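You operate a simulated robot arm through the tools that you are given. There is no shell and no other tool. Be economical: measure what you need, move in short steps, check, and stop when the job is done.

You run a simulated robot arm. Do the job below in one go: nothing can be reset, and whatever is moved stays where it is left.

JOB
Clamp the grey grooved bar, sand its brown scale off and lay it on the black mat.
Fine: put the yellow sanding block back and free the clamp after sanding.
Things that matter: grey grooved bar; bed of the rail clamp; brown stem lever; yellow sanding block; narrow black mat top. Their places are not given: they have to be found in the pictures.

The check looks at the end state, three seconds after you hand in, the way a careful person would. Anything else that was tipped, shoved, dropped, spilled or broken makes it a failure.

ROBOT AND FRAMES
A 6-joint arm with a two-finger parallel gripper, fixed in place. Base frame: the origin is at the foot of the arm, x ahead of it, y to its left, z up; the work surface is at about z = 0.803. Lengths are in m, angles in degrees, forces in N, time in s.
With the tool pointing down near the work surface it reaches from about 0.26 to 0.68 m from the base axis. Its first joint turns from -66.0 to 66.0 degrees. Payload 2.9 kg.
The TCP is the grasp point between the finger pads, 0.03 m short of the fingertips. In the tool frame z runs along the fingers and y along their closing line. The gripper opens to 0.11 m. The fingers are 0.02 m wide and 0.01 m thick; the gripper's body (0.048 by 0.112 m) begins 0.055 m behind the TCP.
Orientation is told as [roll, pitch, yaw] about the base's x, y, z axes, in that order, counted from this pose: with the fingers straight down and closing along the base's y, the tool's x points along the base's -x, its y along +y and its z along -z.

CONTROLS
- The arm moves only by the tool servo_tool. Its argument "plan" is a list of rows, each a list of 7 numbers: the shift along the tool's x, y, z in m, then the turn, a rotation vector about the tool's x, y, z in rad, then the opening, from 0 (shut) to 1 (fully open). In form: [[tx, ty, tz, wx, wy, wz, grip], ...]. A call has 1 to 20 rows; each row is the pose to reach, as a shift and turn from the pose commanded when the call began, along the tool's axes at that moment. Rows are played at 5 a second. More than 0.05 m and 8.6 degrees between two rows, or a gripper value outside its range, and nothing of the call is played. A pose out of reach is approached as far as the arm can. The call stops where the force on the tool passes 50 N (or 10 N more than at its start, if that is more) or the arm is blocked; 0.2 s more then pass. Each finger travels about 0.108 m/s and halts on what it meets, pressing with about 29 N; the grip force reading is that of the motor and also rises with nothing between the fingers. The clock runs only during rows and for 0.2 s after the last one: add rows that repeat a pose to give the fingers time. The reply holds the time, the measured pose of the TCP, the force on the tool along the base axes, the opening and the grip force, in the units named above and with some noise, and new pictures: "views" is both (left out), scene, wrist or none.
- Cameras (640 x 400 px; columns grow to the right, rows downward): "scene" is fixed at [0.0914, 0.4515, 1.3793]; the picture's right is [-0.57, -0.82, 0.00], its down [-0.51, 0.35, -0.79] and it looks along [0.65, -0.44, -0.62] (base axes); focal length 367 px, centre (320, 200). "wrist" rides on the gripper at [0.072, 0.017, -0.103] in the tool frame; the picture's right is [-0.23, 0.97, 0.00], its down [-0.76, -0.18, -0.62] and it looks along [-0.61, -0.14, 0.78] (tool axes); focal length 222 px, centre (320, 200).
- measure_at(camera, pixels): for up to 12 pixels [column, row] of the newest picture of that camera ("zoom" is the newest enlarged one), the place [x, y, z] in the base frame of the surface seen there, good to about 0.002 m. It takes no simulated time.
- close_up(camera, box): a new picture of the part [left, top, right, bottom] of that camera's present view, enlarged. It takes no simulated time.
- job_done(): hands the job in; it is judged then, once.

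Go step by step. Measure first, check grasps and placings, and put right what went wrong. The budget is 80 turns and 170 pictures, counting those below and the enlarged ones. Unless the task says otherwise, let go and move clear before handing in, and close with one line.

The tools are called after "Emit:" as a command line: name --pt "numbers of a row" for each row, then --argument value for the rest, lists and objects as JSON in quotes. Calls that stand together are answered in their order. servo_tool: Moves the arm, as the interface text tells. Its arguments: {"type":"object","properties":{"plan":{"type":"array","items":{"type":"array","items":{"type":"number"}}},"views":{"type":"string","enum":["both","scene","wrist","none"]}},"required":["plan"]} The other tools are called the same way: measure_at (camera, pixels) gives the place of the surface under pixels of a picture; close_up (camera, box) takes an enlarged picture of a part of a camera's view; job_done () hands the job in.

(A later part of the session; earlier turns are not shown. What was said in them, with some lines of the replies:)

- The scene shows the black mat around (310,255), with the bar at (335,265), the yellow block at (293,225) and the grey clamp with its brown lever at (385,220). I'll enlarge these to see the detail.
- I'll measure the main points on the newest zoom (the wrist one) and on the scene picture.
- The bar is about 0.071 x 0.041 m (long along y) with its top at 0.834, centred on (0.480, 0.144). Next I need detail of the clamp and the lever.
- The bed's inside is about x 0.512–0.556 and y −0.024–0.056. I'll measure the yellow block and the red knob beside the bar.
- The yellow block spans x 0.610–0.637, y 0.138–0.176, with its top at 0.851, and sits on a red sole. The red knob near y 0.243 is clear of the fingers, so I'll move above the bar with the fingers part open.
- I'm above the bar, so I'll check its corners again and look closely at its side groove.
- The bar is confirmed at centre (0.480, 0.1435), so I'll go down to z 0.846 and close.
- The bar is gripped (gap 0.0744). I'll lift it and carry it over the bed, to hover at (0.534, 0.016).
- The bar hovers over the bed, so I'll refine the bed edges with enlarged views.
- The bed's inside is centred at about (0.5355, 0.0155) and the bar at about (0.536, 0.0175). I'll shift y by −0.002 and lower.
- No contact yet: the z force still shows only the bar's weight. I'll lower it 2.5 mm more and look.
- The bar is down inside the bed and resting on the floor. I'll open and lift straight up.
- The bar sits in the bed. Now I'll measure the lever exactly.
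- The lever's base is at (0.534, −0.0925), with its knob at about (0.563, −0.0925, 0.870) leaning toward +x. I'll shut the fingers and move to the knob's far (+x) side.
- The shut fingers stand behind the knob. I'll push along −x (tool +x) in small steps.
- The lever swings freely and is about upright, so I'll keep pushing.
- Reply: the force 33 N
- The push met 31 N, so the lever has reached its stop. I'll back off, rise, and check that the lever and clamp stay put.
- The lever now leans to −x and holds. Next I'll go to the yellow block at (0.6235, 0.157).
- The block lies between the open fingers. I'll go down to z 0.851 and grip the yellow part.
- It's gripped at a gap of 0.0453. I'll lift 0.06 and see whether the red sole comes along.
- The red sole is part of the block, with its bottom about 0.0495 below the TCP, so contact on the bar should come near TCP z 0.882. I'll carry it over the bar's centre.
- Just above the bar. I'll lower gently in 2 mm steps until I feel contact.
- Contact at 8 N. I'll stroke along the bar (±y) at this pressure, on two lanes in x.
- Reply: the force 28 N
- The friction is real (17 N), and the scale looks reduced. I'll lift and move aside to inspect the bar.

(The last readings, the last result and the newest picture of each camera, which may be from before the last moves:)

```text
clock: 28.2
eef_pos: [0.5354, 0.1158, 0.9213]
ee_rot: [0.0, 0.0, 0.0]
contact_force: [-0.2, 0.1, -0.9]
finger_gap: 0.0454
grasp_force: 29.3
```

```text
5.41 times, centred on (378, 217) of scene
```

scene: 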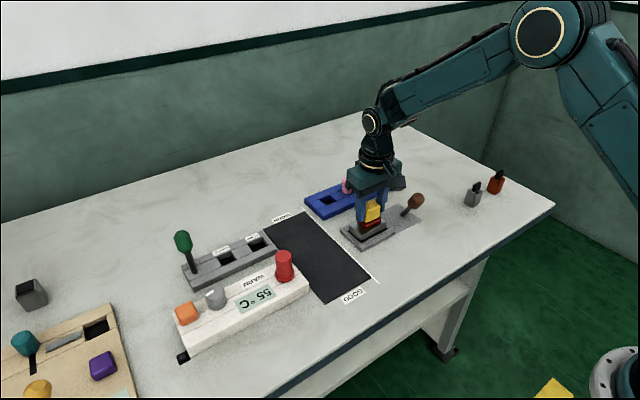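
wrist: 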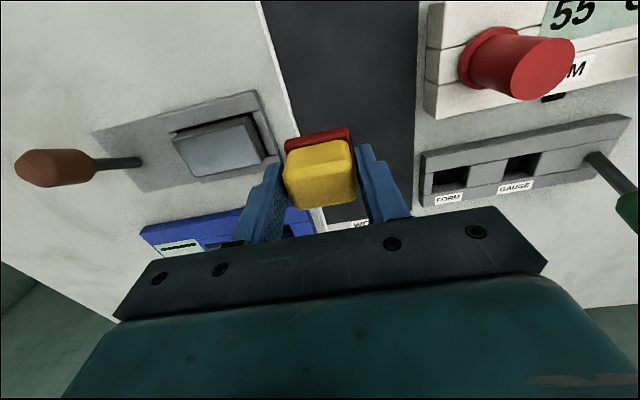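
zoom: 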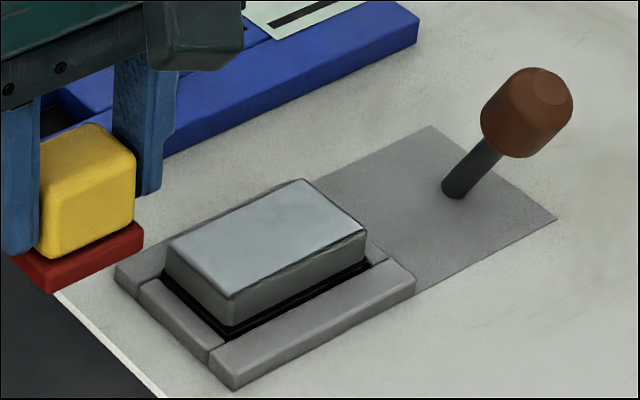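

The bar's top is bare metal now. I'll take the block back above its home spot and check the bar closely from the wrist.

Emit:
close_up --camera "wrist" --box '[150, 80, 290, 200]'

Emit:
servo_tool --pt "-0.03 0.014 0 0 0 0 0.15" --pt "-0.06 0.028 0 0 0 0 0.15" --pt "-0.0877 0.0417 0 0 0 0 0.15" --pt "-0.0877 0.0417 0.03 0 0 0 0.15" --pt "-0.0877 0.0417 0.055 0 0 0 0.15" --pt "-0.0877 0.0417 0.055 0 0 0 0.15"

Emit:
close_up --camera "scene" --box '[250, 170, 346, 254]'

```text
3.33 times, centred on (220, 140) of wrist
```

zoom: 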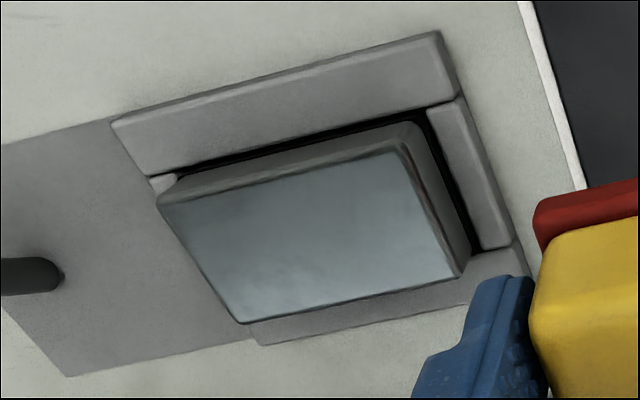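

```text
clock: 29.6
eef_pos: [0.6245, 0.1571, 0.8656]
ee_rot: [0.0, -0.1, 0.0]
contact_force: [0.9, -0.5, -1.4]
finger_gap: 0.0452
grasp_force: 29.3
```

scene: 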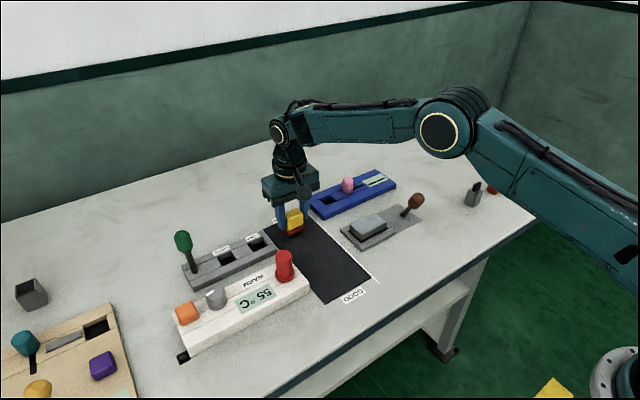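
wrist: 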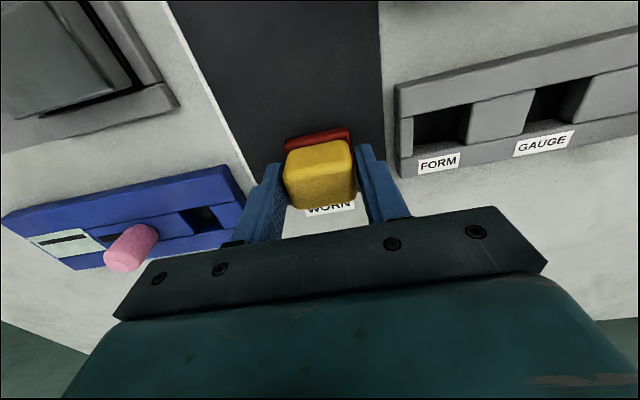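

```text
4.76 times, centred on (298, 212) of scene
```

zoom: 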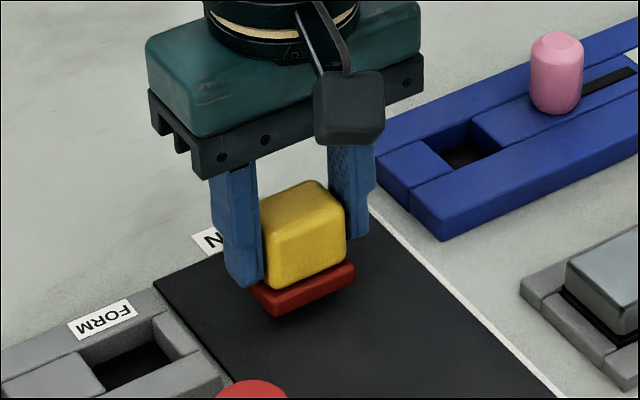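

The bar is clean and the block is about 12 mm above its home spot. I'll set it down.

Emit:
servo_tool --pt "0.001 0 0.006 0 0 0 0.15" --pt "0.001 0 0.01 0 0 0 0.15" --pt "0.001 0 0.0125 0 0 0 0.15" --pt "0.001 0 0.0125 0 0 0 0.15" --views "none"

```text
clock: 30.6
eef_pos: [0.6224, 0.1563, 0.8527]
ee_rot: [0.0, 0.1, 0.0]
contact_force: [1.1, 0.0, 0.5]
finger_gap: 0.0453
grasp_force: 29.0
```

The weight has come off the hand, so the block is down. I'll release and rise.

Emit:
servo_tool --pt "0 0 0 0 0 0 0.5" --pt "0 0 0 0 0 0 0.65" --pt "0 0 0 0 0 0 0.65" --pt "0 0 -0.03 0 0 0 0.65" --pt "0 0 -0.07 0 0 0 0.65" --pt "0 0 -0.105 0 0 0 0.65" --pt "0 0 -0.105 0 0 0 0.65" --views "none"

Emit:
close_up --camera "scene" --box '[265, 180, 425, 280]'

```text
clock: 32.2
eef_pos: [0.623, 0.1562, 0.9577]
ee_rot: [-0.1, 0.0, 0.0]
contact_force: [0.5, 0.2, -0.3]
finger_gap: 0.0715
grasp_force: 0.0
```

```text
4.00 times, centred on (345, 230) of scene
```

zoom: 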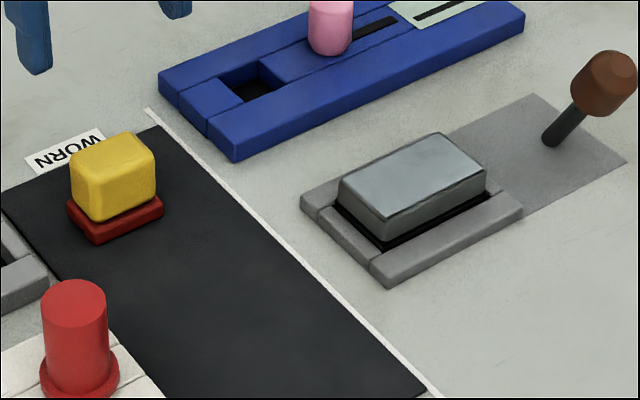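

The block is back in place. I'll measure the lever where it lies now, and confirm the block's position.

Emit:
measure_at --camera "zoom" --pixels '[[552, 138], [575, 115], [605, 75], [605, 105], [580, 75], [632, 70], [620, 58], [80, 158], [150, 150], [100, 180], [98, 240], [160, 212]]'

```text
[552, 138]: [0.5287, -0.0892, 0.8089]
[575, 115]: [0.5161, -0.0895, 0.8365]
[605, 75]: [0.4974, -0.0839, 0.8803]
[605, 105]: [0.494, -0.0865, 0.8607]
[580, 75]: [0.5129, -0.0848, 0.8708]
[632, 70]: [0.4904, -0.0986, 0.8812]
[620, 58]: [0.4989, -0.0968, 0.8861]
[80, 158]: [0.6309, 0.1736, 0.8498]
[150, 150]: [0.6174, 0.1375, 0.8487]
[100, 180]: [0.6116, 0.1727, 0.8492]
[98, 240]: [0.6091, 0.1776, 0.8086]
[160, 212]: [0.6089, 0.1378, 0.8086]
```

The knob's centre is now near (0.502, −0.0925, 0.869). I'll go round to its −x side at x 0.462 with the fingers shut.

Emit:
servo_tool --pt "0.02 -0.031 0 0 0 0 0.4" --pt "0.04 -0.062 0 0 0 0 0.2" --pt "0.06 -0.093 0 0 0 0 0" --pt "0.08 -0.124 0 0 0 0 0" --pt "0.1 -0.155 0 0 0 0 0" --pt "0.12 -0.186 0 0 0 0 0" --pt "0.14 -0.217 0 0 0 0 0" --pt "0.161 -0.2487 0 0 0 0 0" --pt "0.161 -0.2487 0 0 0 0 0" --pt "0.161 -0.2487 0.03 0 0 0 0" --pt "0.161 -0.2487 0.064 0 0 0 0" --pt "0.161 -0.2487 0.064 0 0 0 0"

Emit:
close_up --camera "scene" --box '[340, 150, 466, 254]'

```text
clock: 34.8
eef_pos: [0.4611, -0.0905, 0.8933]
ee_rot: [0.0, 0.1, 0.0]
contact_force: [-0.6, -0.3, 0.5]
finger_gap: 0.0
grasp_force: 29.2
```

scene: 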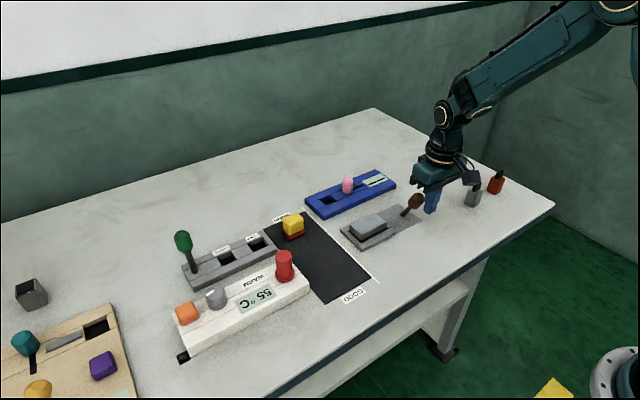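
wrist: 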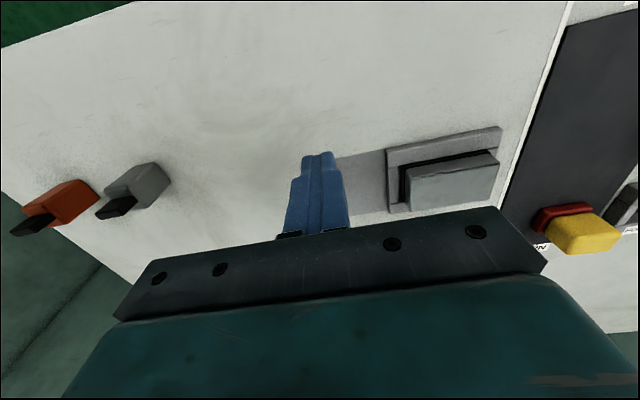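

```text
3.85 times, centred on (403, 202) of scene
```

zoom: 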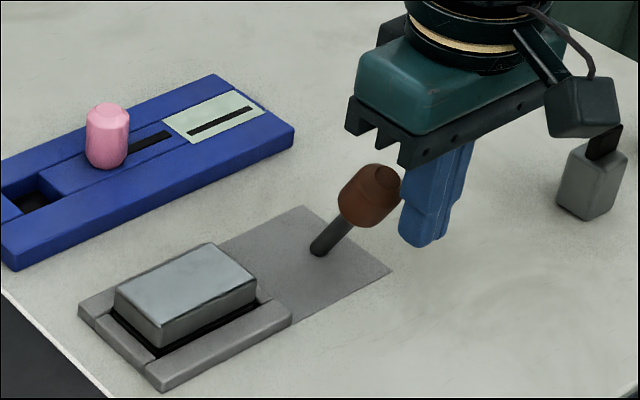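

The fingers are at the knob's −x side. I'll push it back toward +x.

Emit:
servo_tool --pt "-0.01 -0.001 0 0 0 0 0" --pt "-0.018 -0.001 0 0 0 0 0" --pt "-0.026 -0.001 0 0 0 0 0" --pt "-0.034 -0.001 0 0 0 0 0" --pt "-0.042 -0.001 0 0 0 0 0" --pt "-0.05 -0.001 0 0 0 0 0" --pt "-0.057 -0.001 0 0 0 0 0" --pt "-0.064 -0.001 0.001 0 0 0 0" --pt "-0.07 -0.001 0.002 0 0 0 0" --pt "-0.075 -0.001 0.003 0 0 0 0" --pt "-0.075 -0.001 0.003 0 0 0 0" --views "none"

Emit:
close_up --camera "scene" --box '[330, 150, 446, 254]'

```text
clock: 37.2
eef_pos: [0.5363, -0.0937, 0.8895]
ee_rot: [0.1, -0.1, 0.0]
contact_force: [-1.1, 0.2, 0.0]
finger_gap: 0.0
grasp_force: 29.3
```

```text
3.85 times, centred on (388, 202) of scene
```

zoom: 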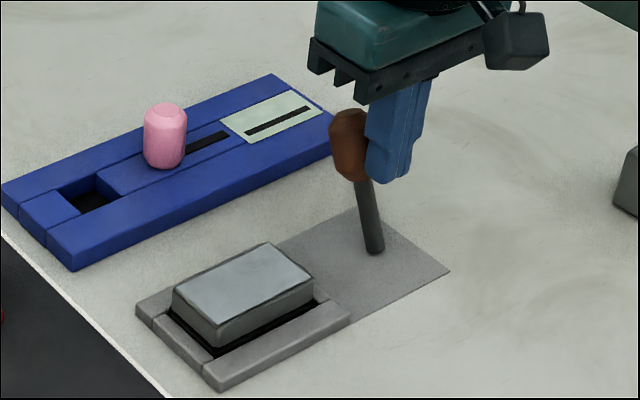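

The lever is about at its starting lean, so I'll push a few mm more to feel the end stop.

Emit:
servo_tool --pt "-0.003 0 0 0 0 0 0" --pt "-0.006 0 0 0 0 0 0" --pt "-0.009 0 0 0 0 0 0" --pt "-0.009 0 0 0 0 0 0" --views "none"

```text
clock: 38.1
eef_pos: [0.5385, -0.0922, 0.8906]
ee_rot: [0.1, 1.5, -0.2]
contact_force: [-14.4, 0.9, 12.6]
finger_gap: 0.0001
grasp_force: 29.1
stopped in row 4: the force on the tool passed its limit (the readings are from after the stop); the commanded pose is now the measured one
```

The end stop is reached. I'll back off, rise, and check the lever.

Emit:
servo_tool --pt "0.015 0 0 0 0 0 0" --pt "0.02 0 -0.03 0 0 0 0" --pt "0.02 0 -0.068 0 0 0 0" --pt "0.02 0 -0.068 0 0 0 0" --views "none"

Emit:
close_up --camera "scene" --box '[330, 150, 446, 254]'

```text
clock: 39.1
eef_pos: [0.522, -0.0927, 0.959]
ee_rot: [0.1, 1.2, -0.2]
contact_force: [-0.6, -0.1, -0.3]
finger_gap: 0.0001
grasp_force: 29.2
```

```text
3.85 times, centred on (388, 202) of scene
```

zoom: 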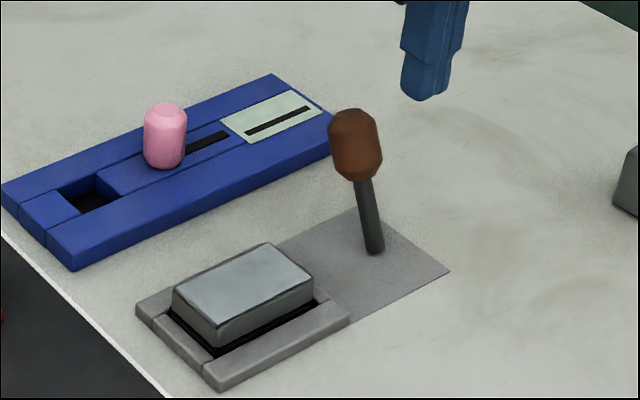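

The lever is back where it started and the clamp is free. I'll check the bar's present position.

Emit:
measure_at --camera "zoom" --pixels '[[176, 290], [265, 245], [311, 280], [220, 325], [245, 285], [200, 310], [270, 320]]'

```text
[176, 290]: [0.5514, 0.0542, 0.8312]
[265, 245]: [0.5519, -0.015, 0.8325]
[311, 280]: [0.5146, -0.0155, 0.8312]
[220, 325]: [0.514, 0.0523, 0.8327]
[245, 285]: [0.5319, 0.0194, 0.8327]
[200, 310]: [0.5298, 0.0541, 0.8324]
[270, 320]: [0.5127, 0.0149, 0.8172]
```

The bar's centre is about (0.533, 0.019). I'll move above it, open, and take out the slight 1.2° tilt.

Emit:
servo_tool --pt "-0.004 0.035 0 0 -0.021 -0.0035 0.3" --pt "-0.008 0.075 0 0 -0.021 -0.0035 0.6" --pt "-0.011 0.112 0 0 -0.021 -0.0035 0.85" --pt "-0.011 0.112 0 0 -0.021 -0.0035 0.85" --pt "-0.011 0.112 0 0 -0.021 -0.0035 0.85"

```text
clock: 40.3
eef_pos: [0.5331, 0.0187, 0.9574]
ee_rot: [0.1, 0.0, -0.1]
contact_force: [0.1, 0.0, 0.6]
finger_gap: 0.0937
grasp_force: 0.1
```

scene: 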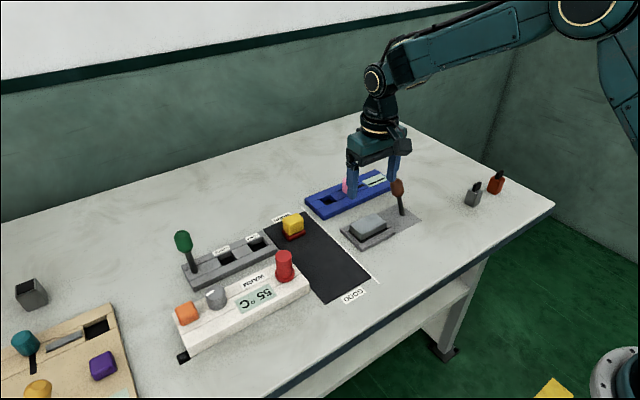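
wrist: 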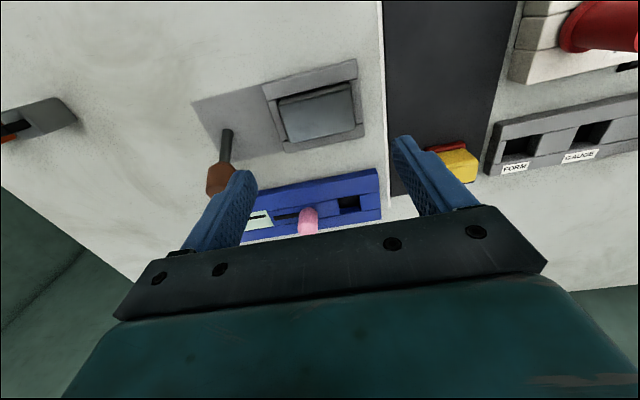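

I'm aligned over the bar, so I'll go down and grip it.

Emit:
servo_tool --pt "0 0 0.035 0 0 0 0.83" --pt "0 0 0.07 0 0 0 0.83" --pt "0 0 0.1 0 0 0 0.83" --pt "0 0 0.113 0 0 0 0.83" --pt "0 0 0.113 0 0 0 0.83" --pt "0 0 0.113 0 0 0 0.7" --pt "0 0 0.113 0 0 0 0.6" --pt "0 0 0.113 0 0 0 0.5" --pt "0 0 0.113 0 0 0 0.5" --views "wrist"

```text
clock: 42.3
eef_pos: [0.5316, 0.0172, 0.8437]
ee_rot: [0.0, 0.0, -0.2]
contact_force: [1.0, -18.9, -2.1]
finger_gap: 0.0741
grasp_force: 29.1
```

wrist: 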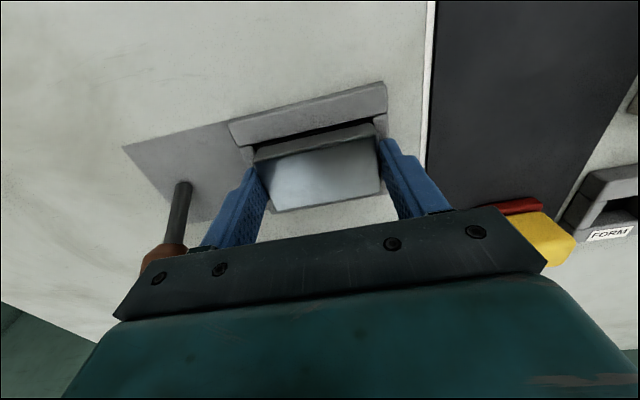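

There's 19 N sideways: the bar's end is against the bed's +y wall. I'll ease −2 mm in y before lifting and read again.

Emit:
servo_tool --pt "0 -0.001 0 0 0 0 0.5" --pt "0 -0.0025 0 0 0 0 0.5" --pt "0 -0.0025 0 0 0 0 0.5" --views "none"

```text
clock: 43.1
eef_pos: [0.5318, 0.0167, 0.8445]
ee_rot: [0.2, 0.0, 0.2]
contact_force: [2.2, -6.6, -2.3]
finger_gap: 0.0744
grasp_force: 29.2
```

The side force has dropped to 6.6 N. I'll ease 1 mm further and try a gentle 4 mm lift.

Emit:
servo_tool --pt "0 -0.001 0 0 0 0 0.5" --pt "0 -0.001 -0.002 0 0 0 0.5" --pt "0 -0.001 -0.004 0 0 0 0.5" --pt "0 -0.001 -0.004 0 0 0 0.5" --views "none"

Emit:
close_up --camera "scene" --box '[330, 180, 426, 254]'

```text
clock: 44.1
eef_pos: [0.5322, 0.0161, 0.8489]
ee_rot: [0.1, 0.0, 0.1]
contact_force: [-0.3, 0.9, -1.4]
finger_gap: 0.0744
grasp_force: 29.2
```

```text
5.41 times, centred on (378, 217) of scene
```

zoom: 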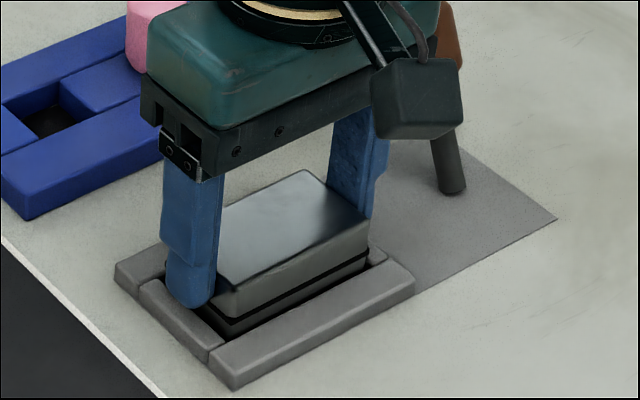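

The bar lifts free. I'll raise it and carry it over the mat to (0.480, 0.146).

Emit:
servo_tool --pt "0 0 -0.03 0 0 0 0.5" --pt "0 0 -0.056 0 0 0 0.5" --pt "0.013 0.033 -0.056 0 0 0 0.5" --pt "0.026 0.066 -0.056 0 0 0 0.5" --pt "0.039 0.099 -0.056 0 0 0 0.5" --pt "0.052 0.13 -0.056 0 0 0 0.5" --pt "0.052 0.13 -0.03 0 0 0 0.5" --pt "0.052 0.13 -0.012 0 0 0 0.5" --pt "0.052 0.13 -0.012 0 0 0 0.5"

Emit:
close_up --camera "scene" --box '[280, 210, 390, 310]'

```text
clock: 46.1
eef_pos: [0.4804, 0.1463, 0.8605]
ee_rot: [0.1, 0.0, 0.0]
contact_force: [-1.0, 0.7, -1.5]
finger_gap: 0.0742
grasp_force: 28.7
```

scene: 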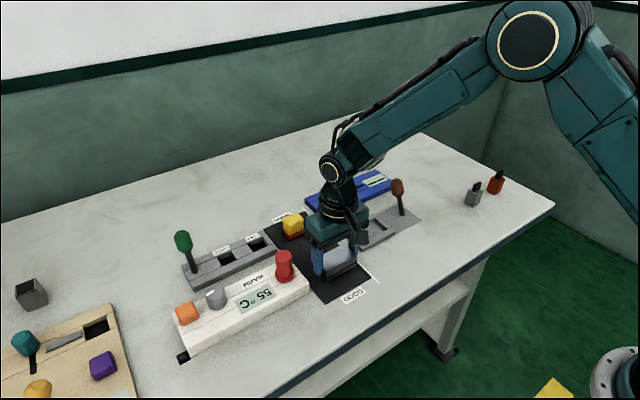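
wrist: 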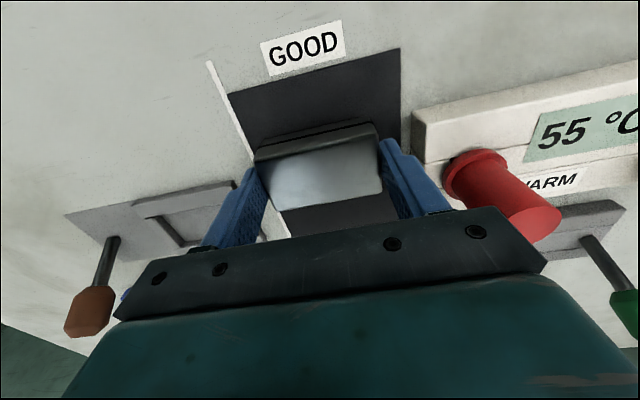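

```text
4.00 times, centred on (335, 260) of scene
```

zoom: 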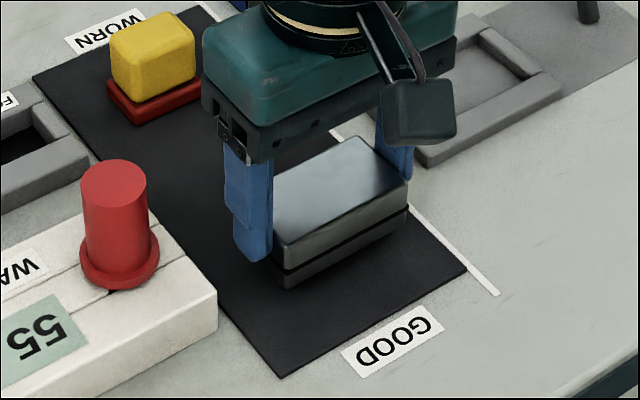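

The bar hangs about 14 mm above the mat, so I'll lower it to touch.

Emit:
servo_tool --pt "0 0 0.006 0 0 0 0.5" --pt "0 0 0.011 0 0 0 0.5" --pt "0 0 0.0145 0 0 0 0.5" --pt "0 0 0.0145 0 0 0 0.5" --views "none"

```text
clock: 47.1
eef_pos: [0.4812, 0.146, 0.8468]
ee_rot: [0.2, 0.0, -0.1]
contact_force: [-5.1, -3.1, 13.2]
finger_gap: 0.0743
grasp_force: 29.2
```

It touched down at 13 N. I'll take off a little pressure, release and rise.

Emit:
servo_tool --pt "0 0 -0.001 0 0 0 0.5" --pt "0 0 -0.001 0 0 0 0.75" --pt "0 0 -0.001 0 0 0 0.82" --pt "0 0 -0.001 0 0 0 0.82" --pt "0 0 -0.04 0 0 0 0.82" --pt "0 0 -0.08 0 0 0 0.82" --pt "0 0 -0.12 0 0 0 0.82" --pt "0.03 0 -0.16 0 0 0 0.82" --pt "0.05 -0.03 -0.2 0 0 0 0.82" --pt "0.05 -0.05 -0.21 0 0 0 0.82"

Emit:
close_up --camera "scene" --box '[260, 180, 425, 310]'

```text
refused: row 9 steps farther than a row can; nothing moved
```

```text
3.08 times, centred on (342, 245) of scene
```

zoom: 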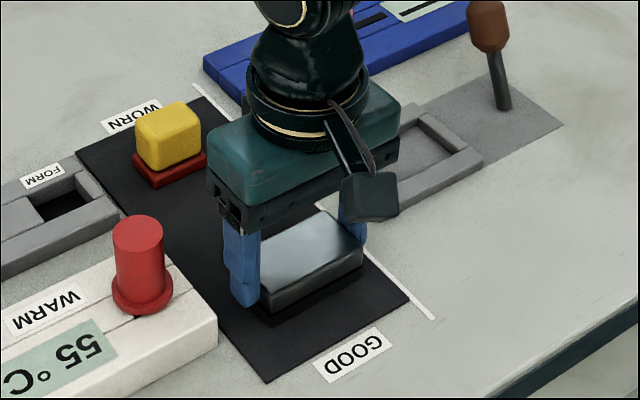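

A row stepped too far and nothing moved, so I'll resend with shorter steps.

Emit:
servo_tool --pt "0 0 -0.001 0 0 0 0.5" --pt "0 0 -0.001 0 0 0 0.75" --pt "0 0 -0.001 0 0 0 0.82" --pt "0 0 -0.001 0 0 0 0.82" --pt "0 0 -0.04 0 0 0 0.82" --pt "0 0 -0.08 0 0 0 0.82" --pt "0 0 -0.12 0 0 0 0.82" --pt "0 0 -0.16 0 0 0 0.82" --pt "0.03 -0.02 -0.18 0 0 0 0.82" --pt "0.05 -0.05 -0.2 0 0 0 0.82"

Emit:
close_up --camera "scene" --box '[260, 180, 425, 310]'

```text
clock: 49.3
eef_pos: [0.4319, 0.0944, 1.0468]
ee_rot: [0.1, 0.1, 0.0]
contact_force: [0.5, 0.1, 0.0]
finger_gap: 0.0902
grasp_force: 0.1
```

scene: 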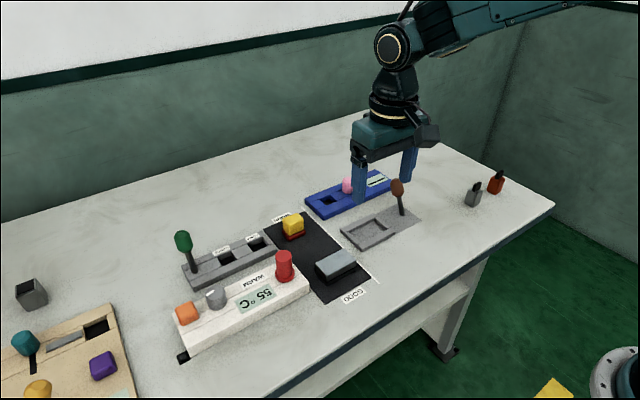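
wrist: 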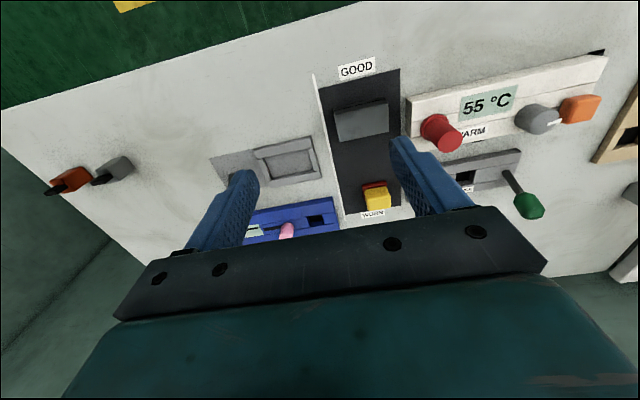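

```text
3.08 times, centred on (342, 245) of scene
```

zoom: 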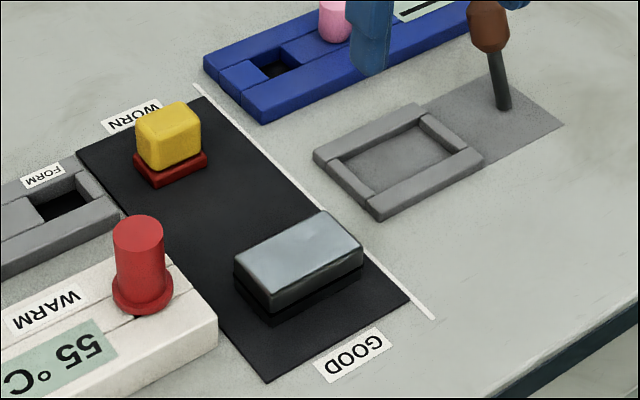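

The clean bar lies flat on the mat, the block is back, the lever is freed and nothing else has moved, so I'm handing in.

Emit:
job_done

```text
The job is handed in.
```

The bar was clamped, sanded to bare metal and laid on the black mat; the sanding block is back in its place and the clamp is free.
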